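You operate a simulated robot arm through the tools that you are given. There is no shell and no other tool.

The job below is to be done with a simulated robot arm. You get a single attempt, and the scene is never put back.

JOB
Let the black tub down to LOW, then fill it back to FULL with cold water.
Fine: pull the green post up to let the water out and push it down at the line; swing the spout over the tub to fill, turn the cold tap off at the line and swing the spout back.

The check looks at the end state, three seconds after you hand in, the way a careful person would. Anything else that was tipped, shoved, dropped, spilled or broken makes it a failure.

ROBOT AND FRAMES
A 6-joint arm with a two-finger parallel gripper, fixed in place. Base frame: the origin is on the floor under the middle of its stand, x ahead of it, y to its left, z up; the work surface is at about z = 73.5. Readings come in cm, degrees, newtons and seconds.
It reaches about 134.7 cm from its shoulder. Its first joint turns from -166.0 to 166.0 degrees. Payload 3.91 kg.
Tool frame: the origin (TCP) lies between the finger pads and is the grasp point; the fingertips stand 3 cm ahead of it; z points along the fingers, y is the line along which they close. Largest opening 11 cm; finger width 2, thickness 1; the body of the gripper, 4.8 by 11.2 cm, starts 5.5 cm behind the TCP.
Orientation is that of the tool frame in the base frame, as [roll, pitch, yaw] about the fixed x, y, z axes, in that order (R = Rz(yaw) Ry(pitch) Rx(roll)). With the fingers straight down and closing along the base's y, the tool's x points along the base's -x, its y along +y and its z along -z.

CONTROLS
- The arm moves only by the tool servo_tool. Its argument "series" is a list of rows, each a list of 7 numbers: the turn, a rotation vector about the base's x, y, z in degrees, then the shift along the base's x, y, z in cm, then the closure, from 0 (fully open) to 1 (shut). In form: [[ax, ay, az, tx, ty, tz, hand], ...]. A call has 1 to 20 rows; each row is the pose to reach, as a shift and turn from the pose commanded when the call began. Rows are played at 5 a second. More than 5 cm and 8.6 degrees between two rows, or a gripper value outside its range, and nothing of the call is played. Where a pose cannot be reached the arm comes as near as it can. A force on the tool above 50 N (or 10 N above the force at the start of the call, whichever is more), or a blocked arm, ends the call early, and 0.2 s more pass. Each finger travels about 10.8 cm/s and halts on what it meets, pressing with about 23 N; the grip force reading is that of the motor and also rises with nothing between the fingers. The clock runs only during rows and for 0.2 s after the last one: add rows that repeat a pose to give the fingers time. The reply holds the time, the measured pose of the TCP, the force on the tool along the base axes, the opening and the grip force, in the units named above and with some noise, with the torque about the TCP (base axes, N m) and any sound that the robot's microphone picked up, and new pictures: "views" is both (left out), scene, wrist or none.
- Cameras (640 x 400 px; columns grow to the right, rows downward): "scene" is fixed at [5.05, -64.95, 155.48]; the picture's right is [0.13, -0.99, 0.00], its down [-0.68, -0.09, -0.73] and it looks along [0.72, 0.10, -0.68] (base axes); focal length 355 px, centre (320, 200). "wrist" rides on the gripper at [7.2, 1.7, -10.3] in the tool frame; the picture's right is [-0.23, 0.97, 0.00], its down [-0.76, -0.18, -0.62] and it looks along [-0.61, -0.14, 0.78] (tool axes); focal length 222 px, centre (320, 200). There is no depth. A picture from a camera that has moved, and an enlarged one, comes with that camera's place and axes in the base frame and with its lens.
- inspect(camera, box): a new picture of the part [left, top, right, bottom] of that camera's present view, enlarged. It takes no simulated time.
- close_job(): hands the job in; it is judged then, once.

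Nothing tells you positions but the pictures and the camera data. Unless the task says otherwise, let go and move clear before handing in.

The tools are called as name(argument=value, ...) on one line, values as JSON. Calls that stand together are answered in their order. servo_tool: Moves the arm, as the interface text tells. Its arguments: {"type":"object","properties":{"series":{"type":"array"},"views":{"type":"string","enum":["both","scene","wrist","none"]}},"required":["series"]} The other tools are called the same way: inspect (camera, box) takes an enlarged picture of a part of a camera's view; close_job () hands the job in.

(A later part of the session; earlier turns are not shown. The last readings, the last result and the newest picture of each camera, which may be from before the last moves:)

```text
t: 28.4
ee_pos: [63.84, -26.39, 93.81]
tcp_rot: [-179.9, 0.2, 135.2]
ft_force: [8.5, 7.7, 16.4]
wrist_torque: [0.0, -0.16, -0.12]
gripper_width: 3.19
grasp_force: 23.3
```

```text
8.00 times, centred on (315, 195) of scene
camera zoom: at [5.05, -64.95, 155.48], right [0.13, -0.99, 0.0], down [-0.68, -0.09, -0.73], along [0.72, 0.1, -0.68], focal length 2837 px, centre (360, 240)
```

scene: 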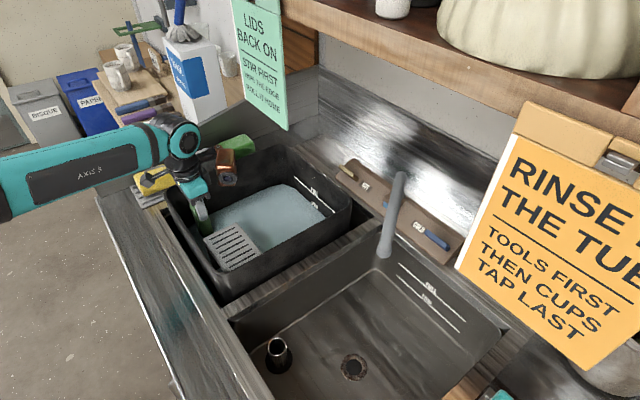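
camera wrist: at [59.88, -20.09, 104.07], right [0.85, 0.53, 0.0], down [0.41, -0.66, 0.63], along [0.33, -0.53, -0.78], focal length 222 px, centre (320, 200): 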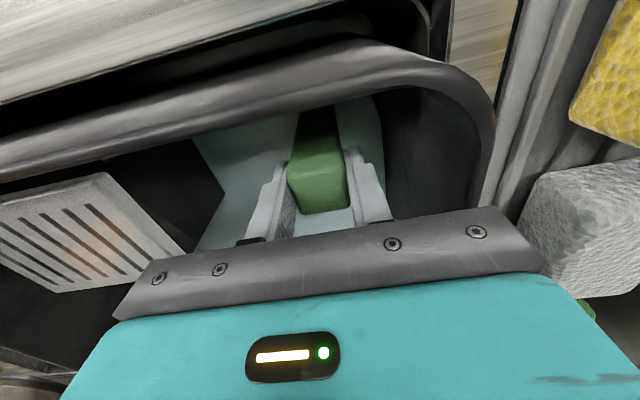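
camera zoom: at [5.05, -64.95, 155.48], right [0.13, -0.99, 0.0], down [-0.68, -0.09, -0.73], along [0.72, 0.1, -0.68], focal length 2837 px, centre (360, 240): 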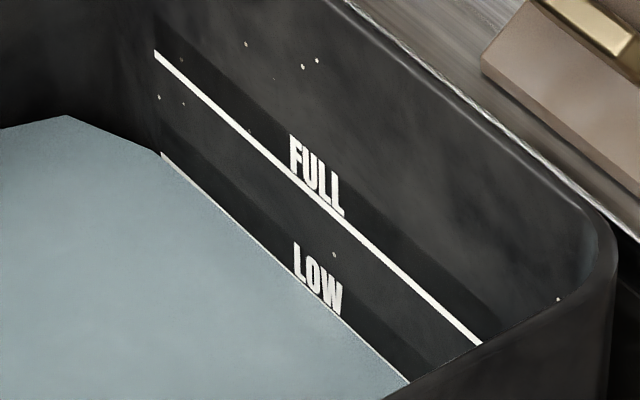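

The LOW line is now half covered, so the level is on LOW. I'll release the post, rise clear and confirm that the level holds.

servo_tool(series=[[0, 0, 0, 0, 0, 0, 0.36], [0, 0, 0, 0, 0, 0, 0.36], [0, 0, 0, 0, 0, 0, 0.36], [0, 0, 0, 0, 0, 4, 0.36], [0, 0, 0, 0, 0, 8, 0.36], [0, 0, 0, 0, 0, 12, 0.36], [0, 0, 0, 0, 0, 16, 0.36], [0, 0, 0, 0, 0, 20, 0.36], [0, 0, 0, 0, 0, 24, 0.36], [0, 0, 0, 0, 0, 24, 0.36]])

inspect(camera="scene", box=[290, 170, 340, 220])

inspect(camera="wrist", box=[200, 40, 440, 220])

inspect(camera="scene", box=[150, 140, 350, 300])

```text
t: 30.6
ee_pos: [63.9, -26.51, 117.65]
tcp_rot: [-179.9, 0.1, 135.1]
ft_force: [0.1, 0.1, 0.3]
wrist_torque: [0.0, -0.01, -0.01]
gripper_width: 7.01
grasp_force: 0.1
camera wrist: at [59.95, -20.21, 127.96], right [0.85, 0.53, 0.0], down [0.41, -0.66, 0.62], along [0.33, -0.53, -0.78], focal length 222 px, centre (320, 200)
```

scene: 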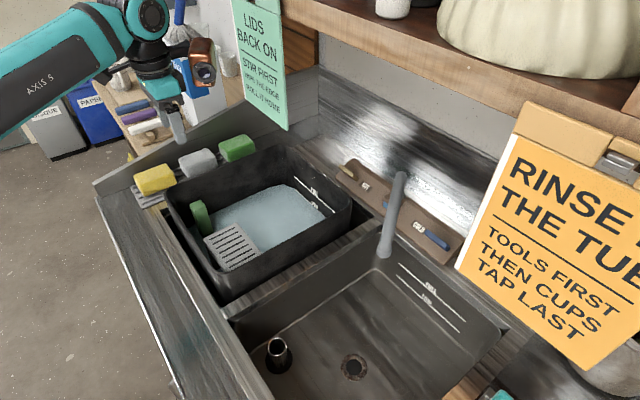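
wrist: 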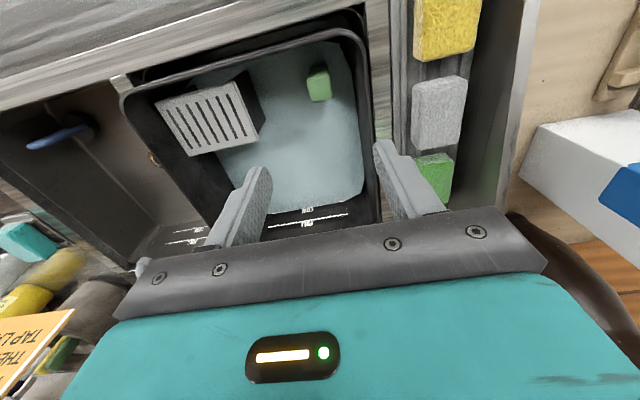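

```text
8.00 times, centred on (315, 195) of scene
camera zoom: at [5.05, -64.95, 155.48], right [0.13, -0.99, 0.0], down [-0.68, -0.09, -0.73], along [0.72, 0.1, -0.68], focal length 2837 px, centre (360, 240)
```

zoom: 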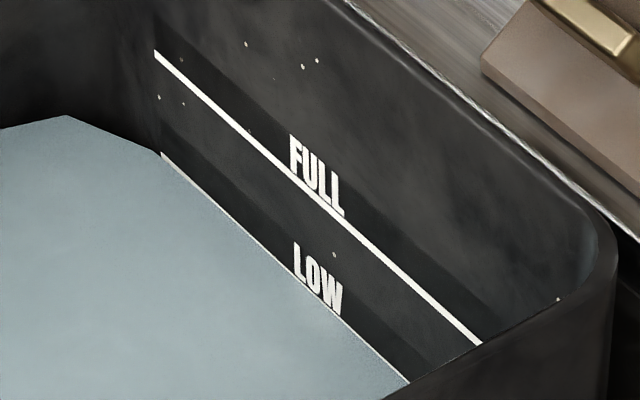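

```text
2.22 times, centred on (320, 130) of wrist
camera zoom: at [59.95, -20.21, 127.96], right [0.85, 0.53, 0.0], down [0.41, -0.66, 0.62], along [0.33, -0.53, -0.78], focal length 494 px, centre (320, 356)
```

zoom: 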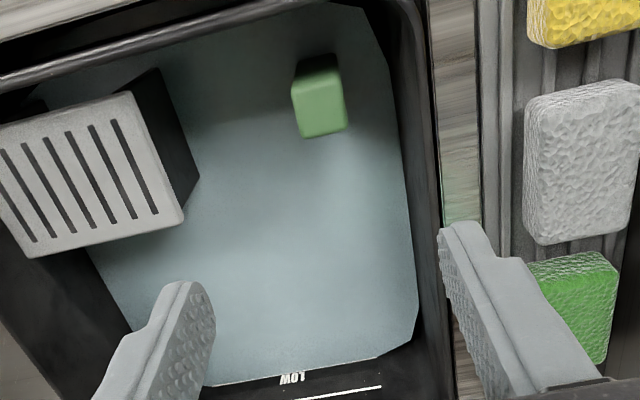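

```text
2.50 times, centred on (250, 220) of scene
camera zoom: at [5.05, -64.95, 155.48], right [0.13, -0.99, 0.0], down [-0.68, -0.09, -0.73], along [0.72, 0.1, -0.68], focal length 887 px, centre (495, 150)
```

zoom: 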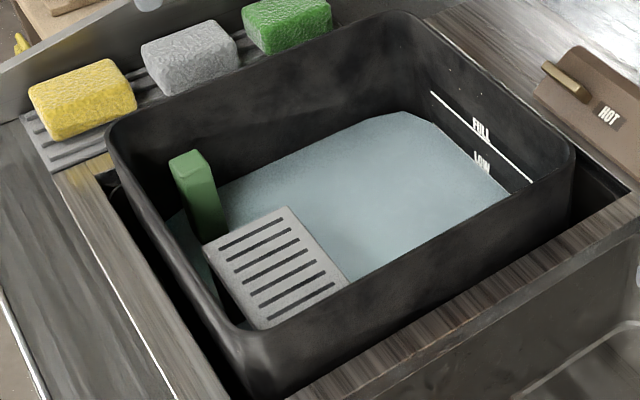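

The post is down, the level is holding at LOW, and nothing else has been disturbed. Next comes the spout (tip near (50, -72, 100), base near (71, -75)). Signs hang either side at about z 108–110, so I'll move to a tilted viewpoint to see the spout and taps better.

servo_tool(series=[[0, 0, 0, -2.2, -3.5, 0, 0.36], [-2, -2, 0, -4.4, -7, 0, 0.36], [-4, -4, 0, -6.6, -10.5, 0, 0.36], [-6, -6, 0, -8.8, -14, 0, 0.36], [-8, -8, 0, -11, -17.5, 0, 0.36], [-10, -10, 0, -13.2, -21, 0, 0.36], [-12, -12, 0, -15.4, -24.5, 0, 0.36], [-14, -14, 0, -17.6, -28, 0, 0.36], [-14, -14, 0, -19.8, -31.5, 0, 0.36], [-14, -14, 0, -19.8, -31.5, 0, 0.36]])

inspect(camera="wrist", box=[100, 60, 500, 260])

```text
t: 32.8
ee_pos: [43.96, -57.95, 117.64]
tcp_rot: [-179.9, 19.8, 135.0]
ft_force: [0.9, -1.0, 0.8]
wrist_torque: [0.02, -0.03, -0.02]
gripper_width: 7.03
grasp_force: 0.0
camera wrist: at [37.87, -49.53, 124.85], right [0.84, 0.54, 0.08], down [0.23, -0.48, 0.85], along [0.49, -0.69, -0.53], focal length 222 px, centre (320, 200)
```

scene: 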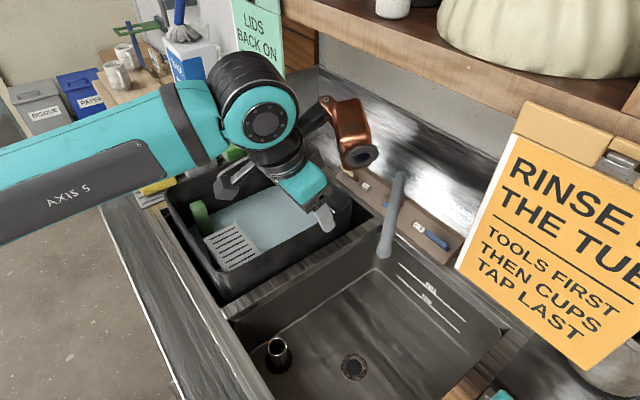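
wrist: 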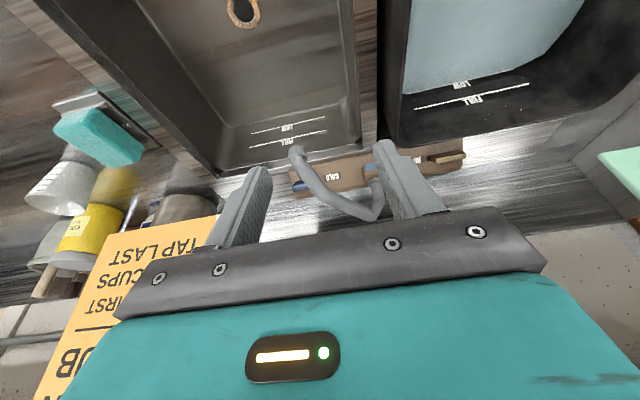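

```text
1.60 times, centred on (300, 160) of wrist
camera zoom: at [37.87, -49.53, 124.85], right [0.84, 0.54, 0.08], down [0.23, -0.48, 0.85], along [0.49, -0.69, -0.53], focal length 355 px, centre (352, 264)
```

zoom: 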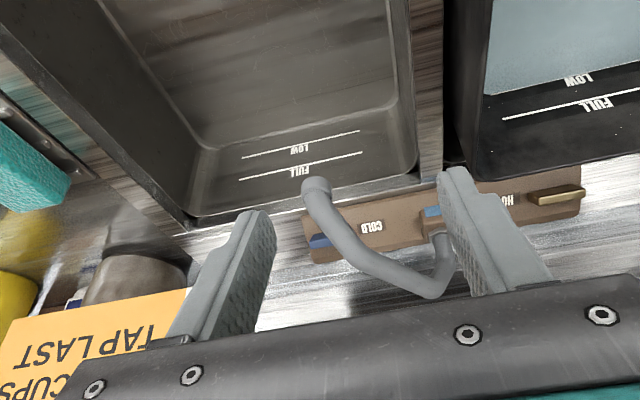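

Now the spout's shape is visible: a riser by the block, an arm, and a downturned tip. I'll zoom in on it and on the taps.

inspect(camera="wrist", box=[270, 130, 400, 230])

inspect(camera="wrist", box=[360, 120, 480, 200])

inspect(camera="scene", box=[200, 60, 480, 280])

```text
4.00 times, centred on (335, 180) of wrist
camera zoom: at [37.87, -49.53, 124.85], right [0.84, 0.54, 0.08], down [0.23, -0.48, 0.85], along [0.49, -0.69, -0.53], focal length 888 px, centre (260, 280)
```

zoom: 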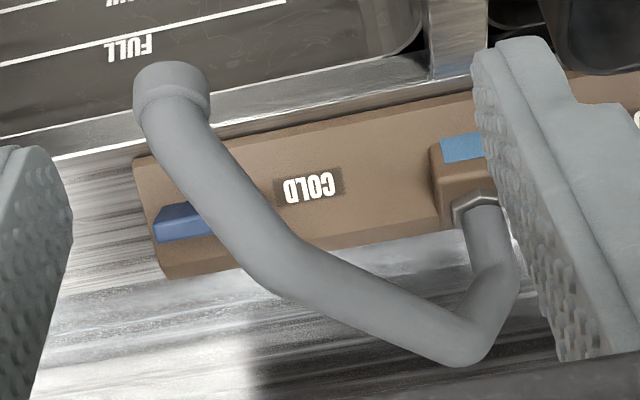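

```text
5.00 times, centred on (420, 160) of wrist
camera zoom: at [37.87, -49.53, 124.85], right [0.84, 0.54, 0.08], down [0.23, -0.48, 0.85], along [0.49, -0.69, -0.53], focal length 1111 px, centre (-180, 400)
```

zoom: 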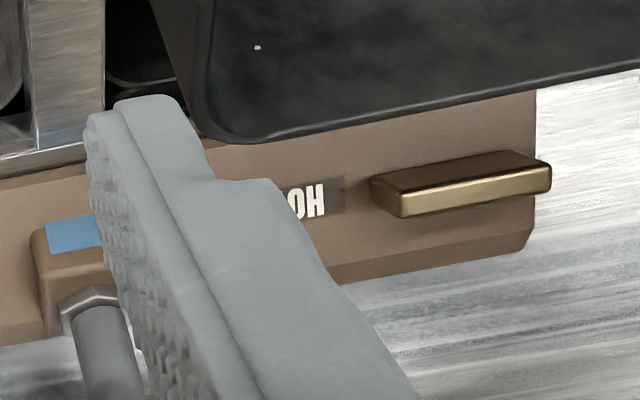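

```text
1.82 times, centred on (340, 170) of scene
camera zoom: at [5.05, -64.95, 155.48], right [0.13, -0.99, 0.0], down [-0.68, -0.09, -0.73], along [0.72, 0.1, -0.68], focal length 645 px, centre (284, 254)
```

zoom: 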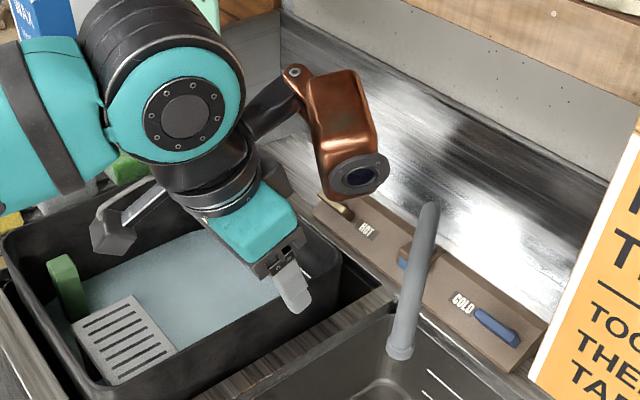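

The spout pivots near (70.4, -74.5) and its tip is at (50, -71.7, 100.6). The orange sign's corner is at (42, -82, 107.7), and I'll stay clear of it. I'll straddle the tip with open fingers, beginning with the pre-approach.

servo_tool(series=[[0, 0, 0, 0.8, -3.3, -0.8, 0.36], [0, 0, 0, 1.6, -6.6, -1.6, 0.36], [0, 0, 0, 2.24, -9.95, -2.44, 0.36], [0, 0, 0, 2.24, -9.95, -2.44, 0.36]])

inspect(camera="wrist", box=[200, 80, 440, 230])

```text
t: 33.8
ee_pos: [46.26, -68.05, 115.22]
tcp_rot: [-180.0, 19.9, 135.0]
ft_force: [-0.6, 0.0, -0.8]
wrist_torque: [0.0, -0.01, -0.02]
gripper_width: 7.03
grasp_force: 0.0
camera wrist: at [40.13, -59.55, 122.41], right [0.84, 0.54, 0.08], down [0.23, -0.48, 0.85], along [0.49, -0.69, -0.53], focal length 222 px, centre (320, 200)
```

scene: 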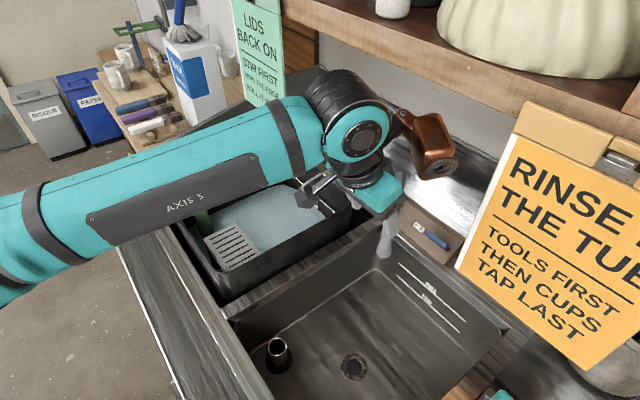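
wrist: 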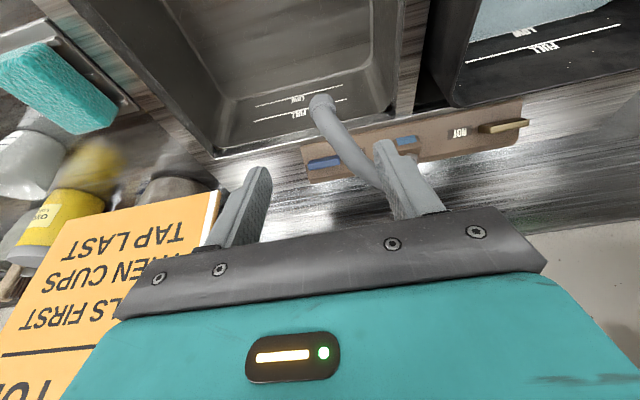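

```text
2.67 times, centred on (320, 155) of wrist
camera zoom: at [40.13, -59.55, 122.41], right [0.84, 0.54, 0.08], down [0.23, -0.48, 0.85], along [0.49, -0.69, -0.53], focal length 592 px, centre (320, 320)
```

zoom: 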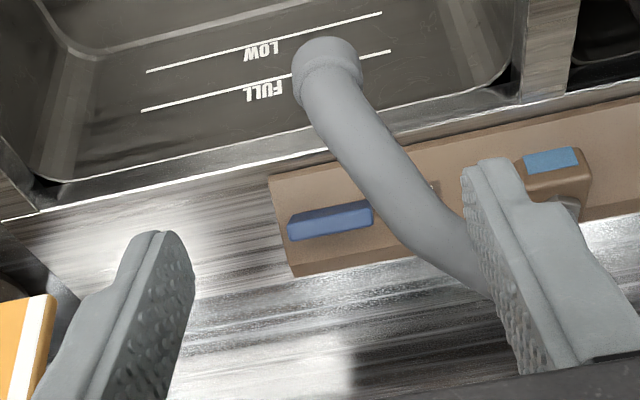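

The tip lies right along the tool axis. I'll slide down along the tool axis so the fingers straddle the tip, then narrow the gap.

servo_tool(series=[[0, 0, 0, 0.85, -0.85, -3.3, 0.36], [0, 0, 0, 1.7, -1.7, -6.6, 0.36], [0, 0, 0, 2.55, -2.55, -9.9, 0.36], [0, 0, 0, 3.3, -3.3, -13.0, 0.36], [0, 0, 0, 3.3, -3.3, -13.0, 0.5], [0, 0, 0, 3.3, -3.3, -13.0, 0.5]])

inspect(camera="wrist", box=[200, 80, 440, 230])

inspect(camera="scene", box=[300, 60, 500, 280])

```text
t: 35.2
ee_pos: [49.51, -71.16, 102.16]
tcp_rot: [-179.9, 19.8, 135.1]
ft_force: [-0.3, 0.2, -0.1]
wrist_torque: [0.01, 0.01, 0.01]
gripper_width: 5.52
grasp_force: 0.0
camera wrist: at [43.39, -62.82, 109.34], right [0.84, 0.54, 0.08], down [0.23, -0.48, 0.85], along [0.49, -0.69, -0.53], focal length 222 px, centre (320, 200)
```

scene: 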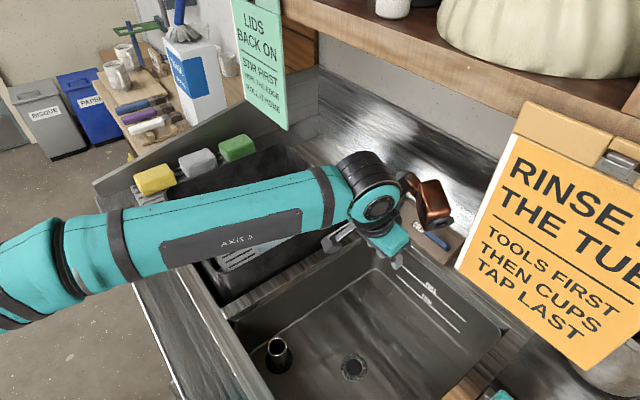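
wrist: 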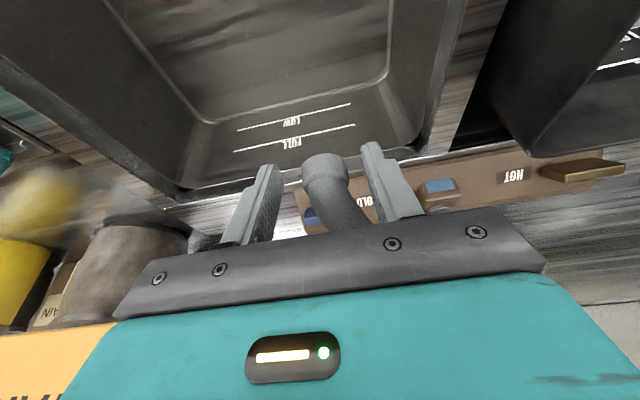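

```text
2.67 times, centred on (320, 155) of wrist
camera zoom: at [43.39, -62.82, 109.34], right [0.84, 0.54, 0.08], down [0.23, -0.48, 0.85], along [0.49, -0.69, -0.53], focal length 592 px, centre (320, 320)
```

zoom: 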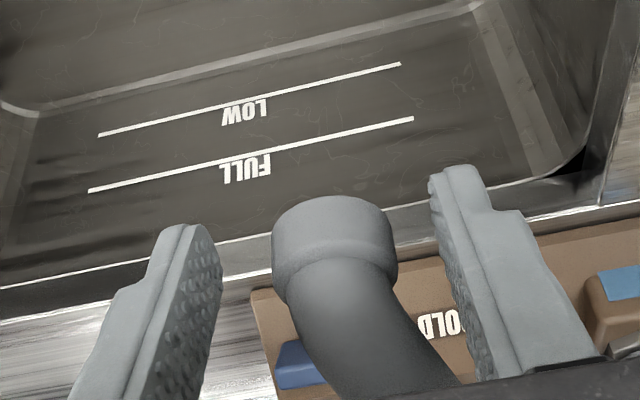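

```text
1.82 times, centred on (400, 170) of scene
camera zoom: at [5.05, -64.95, 155.48], right [0.13, -0.99, 0.0], down [-0.68, -0.09, -0.73], along [0.72, 0.1, -0.68], focal length 645 px, centre (174, 254)
```

zoom: 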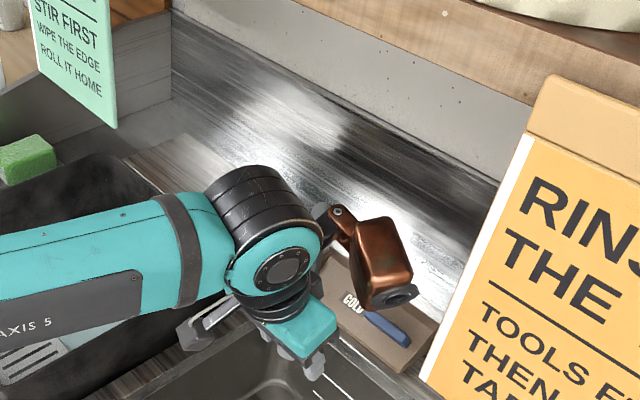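

The tip is centred between the fingers with no contact. I'll swing it on its arc about the pivot, first half, then check it follows.

servo_tool(series=[[0, 0, 0, 0.4, 2.12, 0, 0.5], [0, 0, 0, 1.03, 4.18, 0, 0.5], [0, 0, 0, 1.86, 6.17, 0, 0.5], [0, 0, 0, 2.9, 8.06, 0, 0.5], [0, 0, 0, 4.13, 9.83, 0, 0.5], [0, 0, 0, 5.54, 11.46, 0, 0.5], [0, 0, 0, 5.54, 11.46, 0, 0.5]])

inspect(camera="wrist", box=[200, 80, 440, 230])

```text
t: 36.8
ee_pos: [55.06, -59.65, 102.26]
tcp_rot: [-180.0, 20.0, 135.1]
ft_force: [0.5, 0.4, -0.5]
wrist_torque: [0.01, 0.0, 0.04]
gripper_width: 5.5
grasp_force: 0.0
camera wrist: at [48.98, -51.25, 109.44], right [0.84, 0.54, 0.08], down [0.23, -0.48, 0.85], along [0.49, -0.69, -0.53], focal length 222 px, centre (320, 200)
```

scene: 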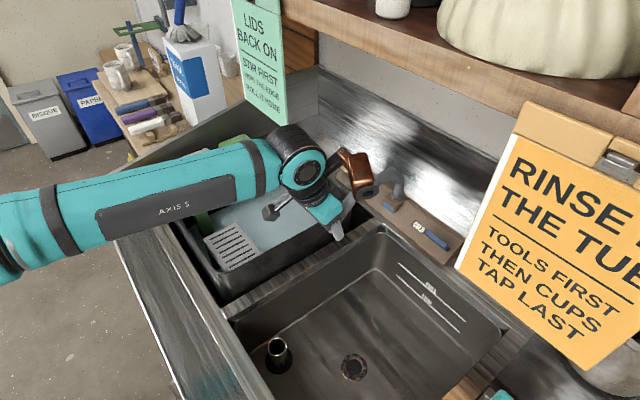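
wrist: 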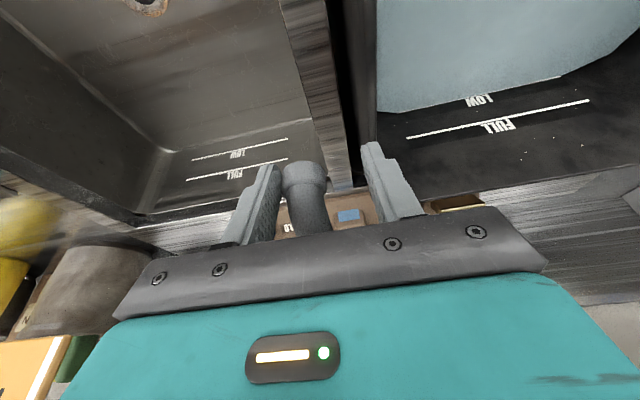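

```text
2.67 times, centred on (320, 155) of wrist
camera zoom: at [48.98, -51.25, 109.44], right [0.84, 0.54, 0.08], down [0.23, -0.48, 0.85], along [0.49, -0.69, -0.53], focal length 592 px, centre (320, 320)
```

zoom: 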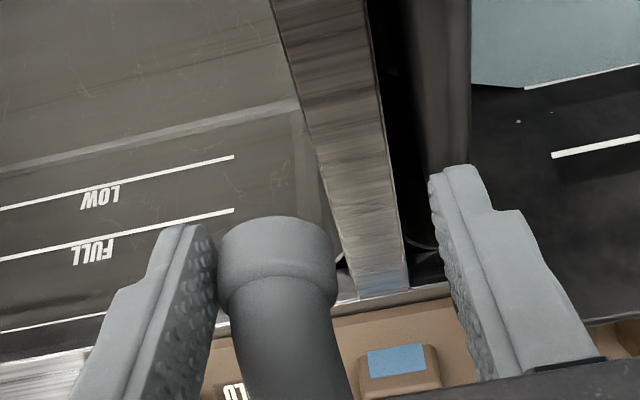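

The spout follows easily with tiny forces. I'll continue the swing until the tip is over the tub, keeping short of the green sign.

servo_tool(series=[[0, 0, 0, 1.57, 1.47, 0, 0.5], [0, 0, 0, 3.29, 2.77, 0, 0.5], [0, 0, 0, 5.13, 3.89, 0, 0.5], [0, 0, 0, 7.08, 4.81, 0, 0.5], [0, 0, 0, 9.12, 5.51, 0, 0.5], [0, 0, 0, 11.22, 6.01, 0, 0.5], [0, 0, 0, 13.36, 6.28, 0, 0.5], [0, 0, 0, 13.36, 6.28, 0, 0.5]])

inspect(camera="wrist", box=[200, 80, 440, 230])

inspect(camera="scene", box=[240, 80, 440, 260])

```text
t: 38.6
ee_pos: [68.41, -53.35, 102.34]
tcp_rot: [-180.0, 20.0, 135.1]
ft_force: [0.5, 0.1, -0.4]
wrist_torque: [0.02, -0.02, 0.01]
gripper_width: 5.52
grasp_force: 0.1
camera wrist: at [62.31, -44.98, 109.47], right [0.84, 0.54, 0.08], down [0.23, -0.48, 0.85], along [0.49, -0.69, -0.53], focal length 222 px, centre (320, 200)
```

scene: 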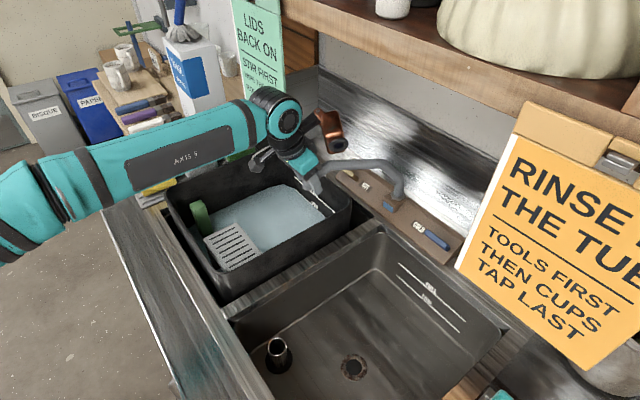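
wrist: 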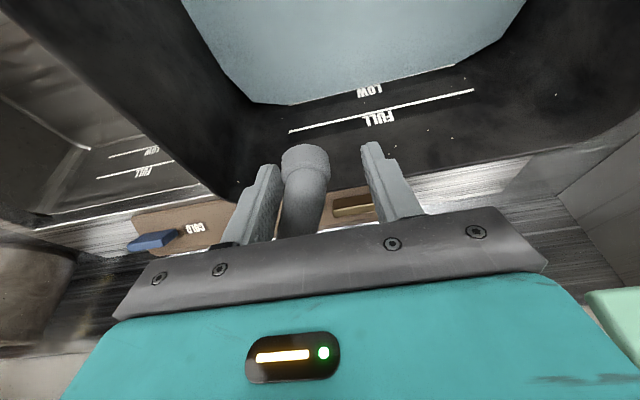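

```text
2.67 times, centred on (320, 155) of wrist
camera zoom: at [62.31, -44.98, 109.47], right [0.84, 0.54, 0.08], down [0.23, -0.48, 0.85], along [0.49, -0.69, -0.53], focal length 592 px, centre (320, 320)
```

zoom: 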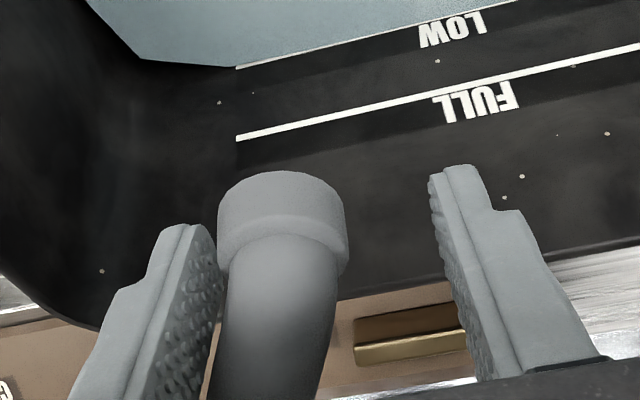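

```text
2.22 times, centred on (340, 170) of scene
camera zoom: at [5.05, -64.95, 155.48], right [0.13, -0.99, 0.0], down [-0.68, -0.09, -0.73], along [0.72, 0.1, -0.68], focal length 788 px, centre (276, 267)
```

zoom: 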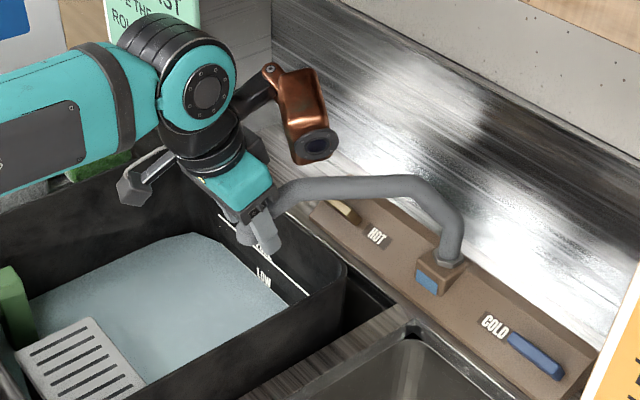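

The spout tip is now over the tub, well inside the back wall. I'll centre the fingers so as not to drag it, back out along the tool axis, and look at the result and the cold lever.

servo_tool(series=[[0, 0, 0, -0.65, -0.65, 0, 0.5], [0, 0, 0, -0.65, -0.65, 0, 0.36], [0, 0, 0, -1.5, 0.2, 3.3, 0.36], [0, 0, 0, -2.35, 1.05, 6.6, 0.36], [0, 0, 0, -3.2, 1.9, 9.9, 0.36], [0, 0, 0, -4.0, 2.7, 13.2, 0.36], [0, 0, 0, -4.0, 2.7, 13.2, 0.36]])

inspect(camera="wrist", box=[100, 60, 440, 230])

inspect(camera="scene", box=[370, 180, 480, 270])

```text
t: 40.2
ee_pos: [64.46, -50.68, 115.63]
tcp_rot: [-179.9, 19.9, 135.1]
ft_force: [-0.4, -1.1, 0.4]
wrist_torque: [0.02, 0.01, -0.02]
gripper_width: 7.07
grasp_force: 0.1
camera wrist: at [58.34, -42.24, 122.69], right [0.84, 0.54, 0.08], down [0.23, -0.48, 0.85], along [0.49, -0.69, -0.53], focal length 222 px, centre (320, 200)
```

scene: 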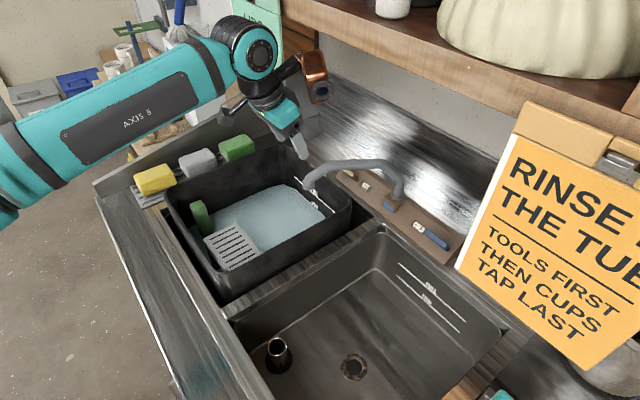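
wrist: 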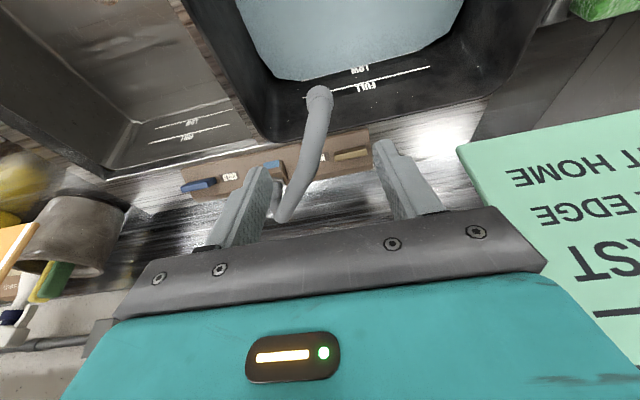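

```text
1.88 times, centred on (270, 145) of wrist
camera zoom: at [58.34, -42.24, 122.69], right [0.84, 0.54, 0.08], down [0.23, -0.48, 0.85], along [0.49, -0.69, -0.53], focal length 418 px, centre (414, 304)
```

zoom: 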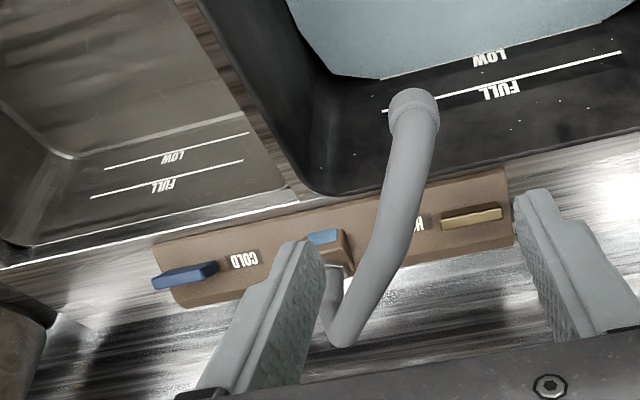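

```text
4.44 times, centred on (425, 225) of scene
camera zoom: at [5.05, -64.95, 155.48], right [0.13, -0.99, 0.0], down [-0.68, -0.09, -0.73], along [0.72, 0.1, -0.68], focal length 1576 px, centre (-147, 89)
```

zoom: 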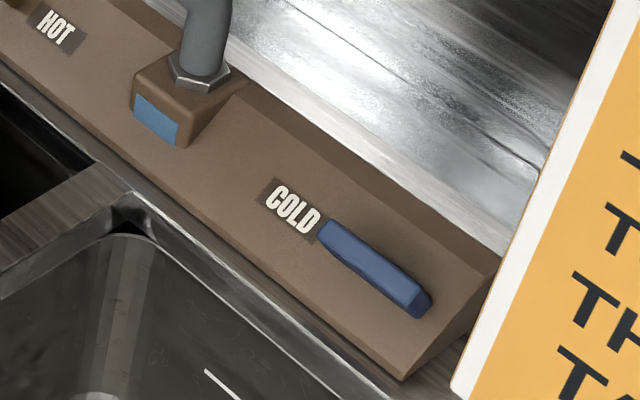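

The plank carrying the taps has a sloped front face (about 37°), and the cold lever points to the right near (59, -84, 95). The spout is well over the tub and clear. I'll move toward the cold side, spinning the tool 90° about its own axis so that the copper box stays away from the orange sign.

servo_tool(series=[[-1.796, 1.796, 7.057, -2.7, -2.4, 0.4, 0.36], [-3.592, 3.592, 14.114, -5.4, -4.8, 0.8, 0.36], [-5.388, 5.388, 21.171, -8.1, -7.2, 1.4, 0.36], [-7.184, 7.184, 28.228, -10.8, -9.6, 1.4, 0.36], [-8.98, 8.98, 35.285, -13.5, -12.0, 1.4, 0.36], [-10.776, 10.776, 42.342, -16.4, -14.4, 1.4, 0.36], [-12.572, 12.572, 49.399, -16.4, -14.4, 1.4, 0.36], [-14.368, 14.368, 56.456, -16.4, -14.4, 1.4, 0.36], [-16.164, 16.164, 63.513, -16.4, -14.4, 1.4, 0.36], [-17.96, 17.96, 70.57, -16.4, -14.4, 1.4, 0.36], [-19.756, 19.756, 77.627, -16.4, -14.4, 1.4, 0.36], [-21.552, 21.552, 84.684, -16.4, -14.4, 1.4, 0.36], [-21.552, 21.552, 84.684, -16.4, -14.4, 1.4, 0.36]])

inspect(camera="wrist", box=[150, 60, 500, 240])

```text
t: 43.0
ee_pos: [48.08, -65.05, 116.9]
tcp_rot: [-160.1, 0.1, -134.8]
ft_force: [0.1, 0.0, -0.2]
wrist_torque: [-0.01, 0.0, -0.02]
gripper_width: 7.02
grasp_force: 0.0
camera wrist: at [39.32, -66.76, 125.91], right [-0.49, 0.81, -0.33], down [0.5, 0.57, 0.65], along [0.71, 0.15, -0.69], focal length 222 px, centre (320, 200)
```

scene: 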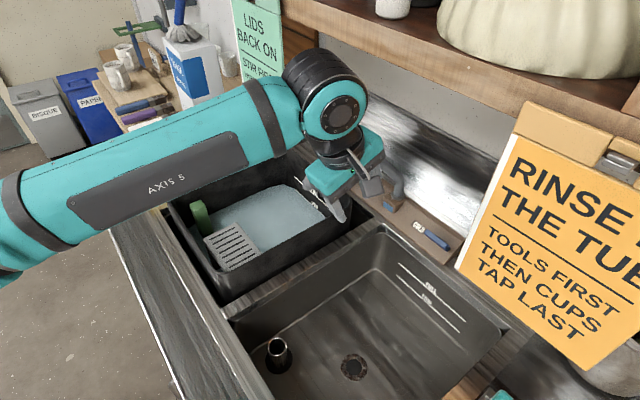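
wrist: 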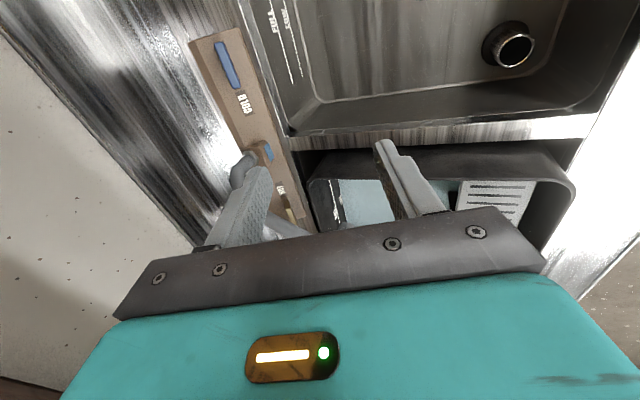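

```text
1.83 times, centred on (325, 150) of wrist
camera zoom: at [39.32, -66.76, 125.91], right [-0.49, 0.81, -0.33], down [0.5, 0.57, 0.65], along [0.71, 0.15, -0.69], focal length 406 px, centre (311, 291)
```

zoom: 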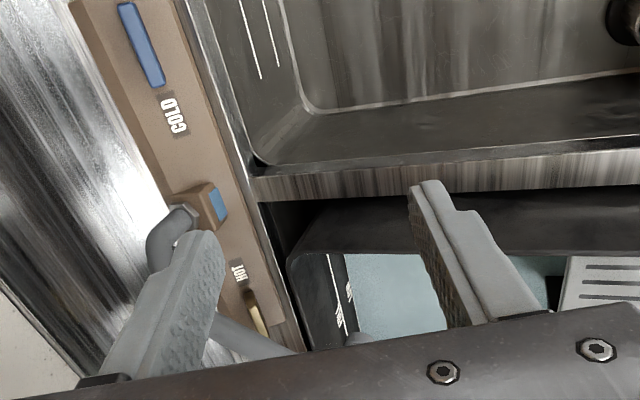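

Now I have a good top view of the tap plank. I'll zoom in on the cold lever.

inspect(camera="wrist", box=[180, 20, 290, 130])

inspect(camera="scene", box=[395, 205, 465, 265])

```text
3.64 times, centred on (235, 75) of wrist
camera zoom: at [39.32, -66.76, 125.91], right [-0.49, 0.81, -0.33], down [0.5, 0.57, 0.65], along [0.71, 0.15, -0.69], focal length 808 px, centre (629, 654)
```

zoom: 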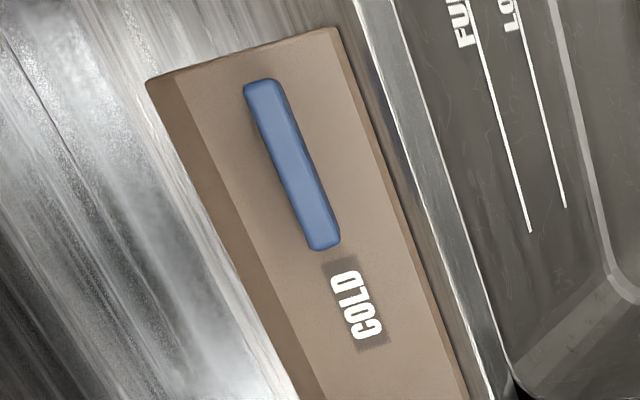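

```text
6.67 times, centred on (430, 235) of scene
camera zoom: at [5.05, -64.95, 155.48], right [0.13, -0.99, 0.0], down [-0.68, -0.09, -0.73], along [0.72, 0.1, -0.68], focal length 2364 px, centre (-413, -33)
```

zoom: 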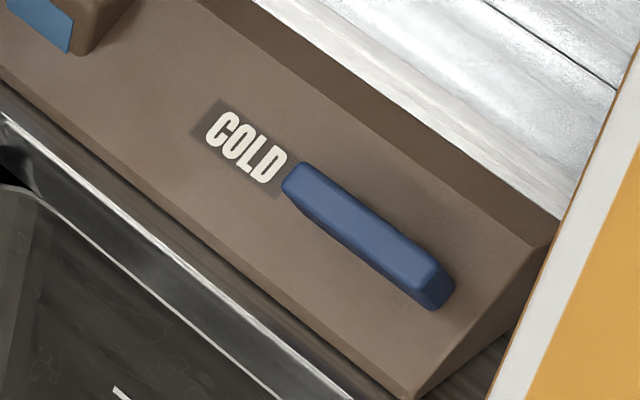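

The cold lever is a bar standing off the sloped face, running from about (60.4, -81.6, 96.5) to (57.1, -85.5, 96). I'll tilt the tool square to the face and move to a pre-approach near the lever's inner end, away from the sign.

servo_tool(series=[[-2.83, -2.83, 0, 1.2, -2.2, -2.1, 0.45], [-5.66, -5.66, 0, 2.4, -4.4, -4.2, 0.64], [-8.49, -8.49, 0, 3.6, -6.6, -6.3, 0.64], [-11.32, -11.32, 0, 4.9, -8.8, -8.5, 0.64], [-14.14, -14.14, 0, 6.17, -11.13, -10.7, 0.64], [-14.14, -14.14, 0, 6.17, -11.13, -10.7, 0.64]])

inspect(camera="wrist", box=[180, 60, 460, 220])

inspect(camera="scene", box=[300, 80, 500, 280])

```text
t: 44.4
ee_pos: [54.12, -76.19, 106.17]
tcp_rot: [-140.2, 0.0, -134.9]
ft_force: [0.9, 0.2, -0.4]
wrist_torque: [-0.01, 0.03, 0.01]
gripper_width: 3.97
grasp_force: 0.0
camera wrist: at [43.46, -75.8, 112.92], right [-0.37, 0.69, -0.62], down [0.35, 0.73, 0.59], along [0.86, 0.0, -0.51], focal length 222 px, centre (320, 200)
```

scene: 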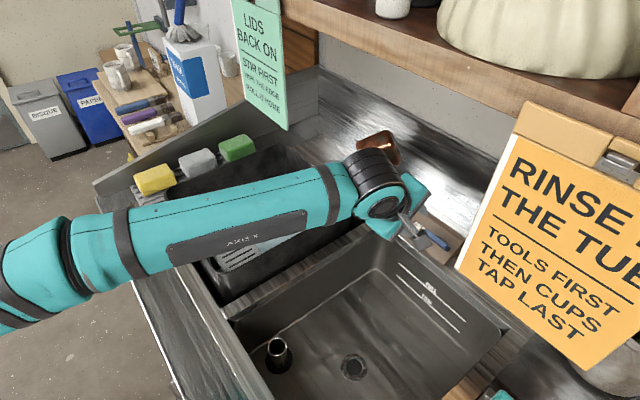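
wrist: 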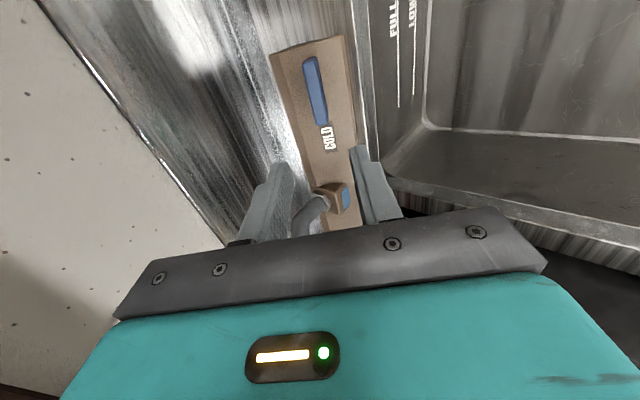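

```text
2.29 times, centred on (320, 140) of wrist
camera zoom: at [43.46, -75.8, 112.92], right [-0.37, 0.69, -0.62], down [0.35, 0.73, 0.59], along [0.86, 0.0, -0.51], focal length 508 px, centre (320, 337)
```

zoom: 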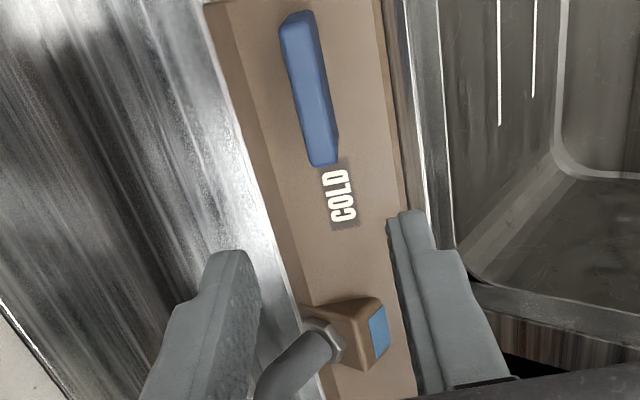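

```text
2.00 times, centred on (400, 180) of scene
camera zoom: at [5.05, -64.95, 155.48], right [0.13, -0.99, 0.0], down [-0.68, -0.09, -0.73], along [0.72, 0.1, -0.68], focal length 709 px, centre (160, 240)
```

zoom: 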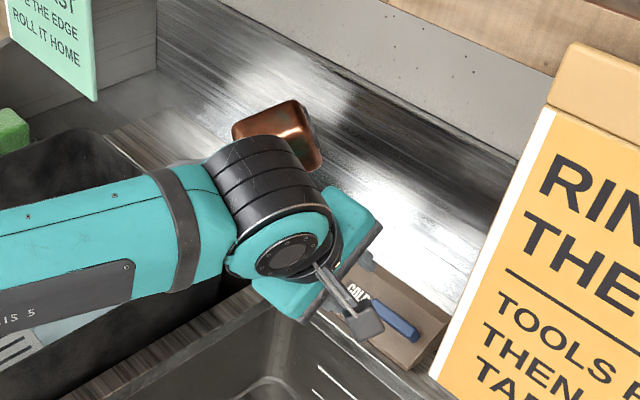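

The lever is lined up between the finger planes, about 13 cm ahead along the tool axis, with the face at about 16 cm. I'll advance 12 cm so the fingers straddle it near its root.

servo_tool(series=[[0, 0, 0, 1.4, -1.4, -2.35, 0.64], [0, 0, 0, 2.8, -2.8, -4.7, 0.64], [0, 0, 0, 4.2, -4.2, -7.05, 0.64], [0, 0, 0, 5.0, -5.0, -8.4, 0.64], [0, 0, 0, 5.4, -5.4, -9.1, 0.64], [0, 0, 0, 5.4, -5.4, -9.1, 0.64]])

inspect(camera="wrist", box=[180, 60, 460, 220])

inspect(camera="scene", box=[350, 120, 510, 280])

```text
t: 45.8
ee_pos: [59.64, -81.77, 96.97]
tcp_rot: [-140.2, -0.1, -134.8]
ft_force: [0.5, 0.4, 0.1]
wrist_torque: [-0.02, -0.01, 0.0]
gripper_width: 3.97
grasp_force: 0.1
camera wrist: at [48.92, -81.27, 103.79], right [-0.37, 0.69, -0.62], down [0.35, 0.72, 0.59], along [0.86, 0.0, -0.51], focal length 222 px, centre (320, 200)
```

scene: 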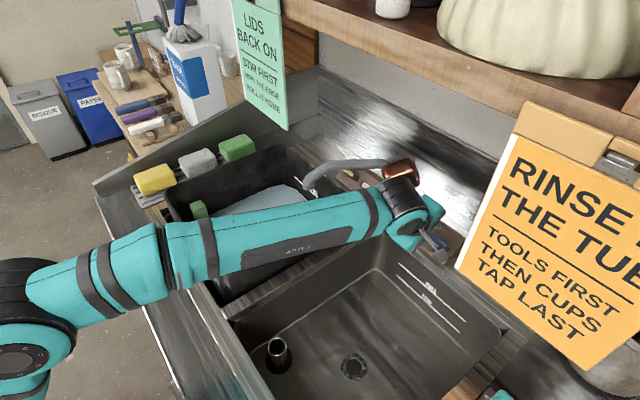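
wrist: 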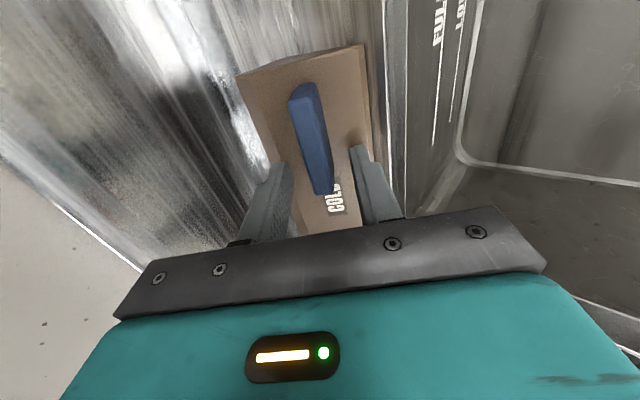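

```text
2.29 times, centred on (320, 140) of wrist
camera zoom: at [48.92, -81.27, 103.79], right [-0.37, 0.69, -0.62], down [0.35, 0.72, 0.59], along [0.86, 0.0, -0.51], focal length 508 px, centre (320, 337)
```

zoom: 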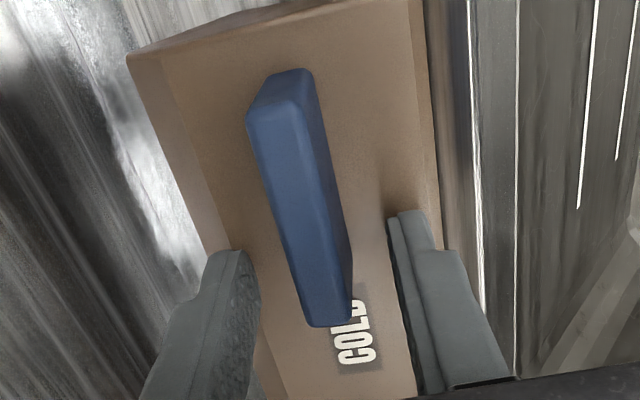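

```text
2.50 times, centred on (430, 200) of scene
camera zoom: at [5.05, -64.95, 155.48], right [0.13, -0.99, 0.0], down [-0.68, -0.09, -0.73], along [0.72, 0.1, -0.68], focal length 887 px, centre (45, 200)
```

zoom: 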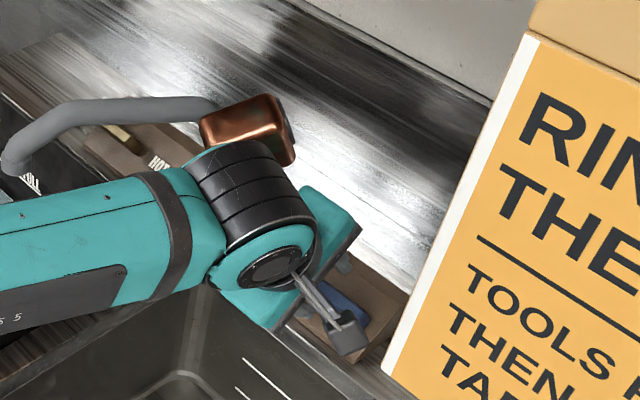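

The lever is straddled at its root and nothing is touching. I'll slide outward along the lever toward its tip, narrow the gap a little, and check.

servo_tool(series=[[0, 0, 0, -0.5, -0.5, 0, 0.64], [0, 0, 0, -1.0, -1.0, 0, 0.64], [0, 0, 0, -1.5, -1.5, 0, 0.7], [0, 0, 0, -1.7, -1.7, 0, 0.76], [0, 0, 0, -1.7, -1.7, 0, 0.76]])

inspect(camera="wrist", box=[180, 60, 460, 220])

```text
t: 47.0
ee_pos: [57.99, -83.39, 97.04]
tcp_rot: [-140.2, 0.0, -134.8]
ft_force: [-0.7, -0.9, 0.0]
wrist_torque: [0.02, 0.01, 0.0]
gripper_width: 2.66
grasp_force: 0.1
camera wrist: at [47.19, -82.98, 103.83], right [-0.37, 0.69, -0.62], down [0.35, 0.72, 0.59], along [0.86, 0.0, -0.51], focal length 222 px, centre (320, 200)
```

scene: 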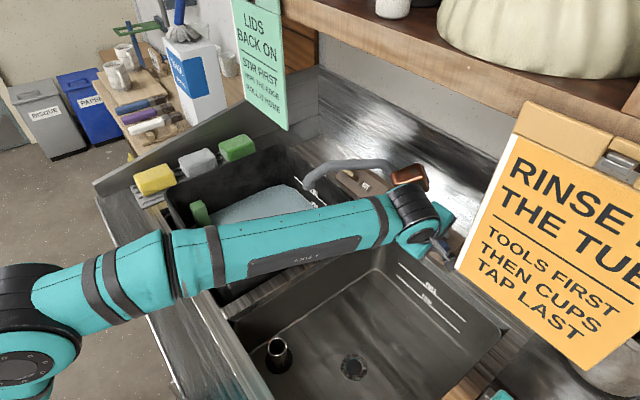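
wrist: 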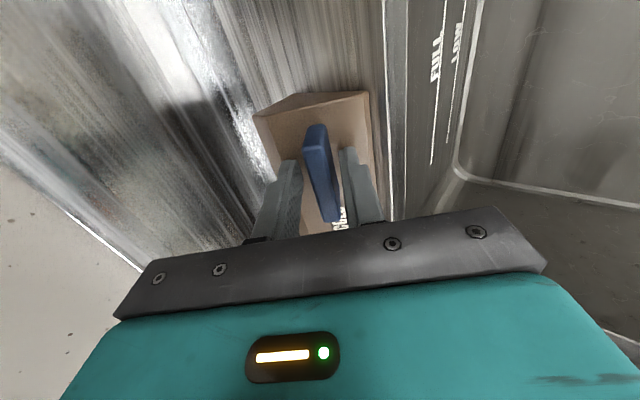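

```text
2.29 times, centred on (320, 140) of wrist
camera zoom: at [47.19, -82.98, 103.83], right [-0.37, 0.69, -0.62], down [0.35, 0.72, 0.59], along [0.86, 0.0, -0.51], focal length 508 px, centre (320, 337)
```

zoom: 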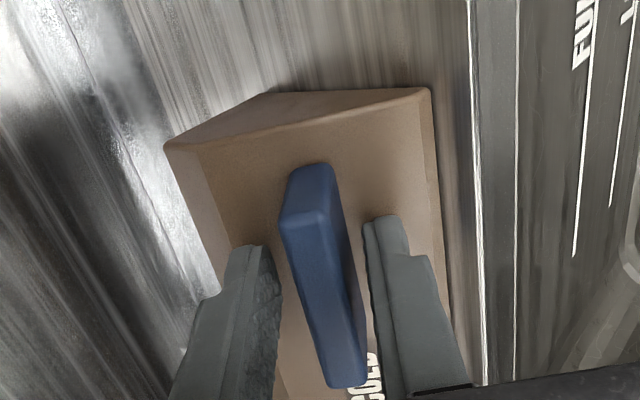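

The fingers sit close on both sides of the lever. I'll test gently which way it turns, first a small nudge up the slope.

servo_tool(series=[[0, 0, 0, 0.27, -0.27, 0.32, 0.76], [0, 0, 0, 0.54, -0.54, 0.64, 0.76], [0, 0, 0, 0.65, -0.65, 0.77, 0.76], [0, 0, 0, 0.65, -0.65, 0.77, 0.76]], views="wrist")

inspect(camera="wrist", box=[180, 60, 460, 220])

```text
t: 48.0
ee_pos: [58.53, -84.05, 97.73]
tcp_rot: [-140.3, 0.0, -134.7]
ft_force: [-11.3, 15.7, -17.6]
wrist_torque: [0.68, 0.36, 0.26]
gripper_width: 3.94
grasp_force: 12.9
camera wrist: at [47.84, -83.63, 104.49], right [-0.37, 0.69, -0.62], down [0.35, 0.72, 0.59], along [0.86, 0.0, -0.51], focal length 222 px, centre (320, 200)
```

wrist: 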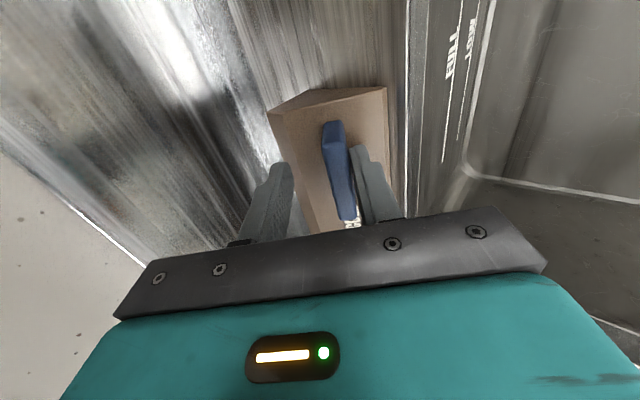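

```text
2.29 times, centred on (320, 140) of wrist
camera zoom: at [47.84, -83.63, 104.49], right [-0.37, 0.69, -0.62], down [0.35, 0.72, 0.59], along [0.86, 0.0, -0.51], focal length 508 px, centre (320, 337)
```

zoom: 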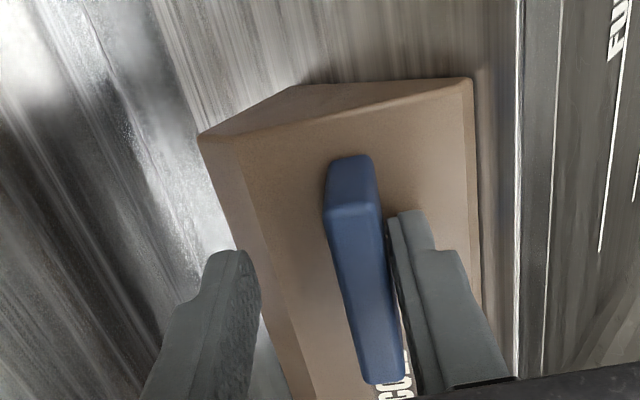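

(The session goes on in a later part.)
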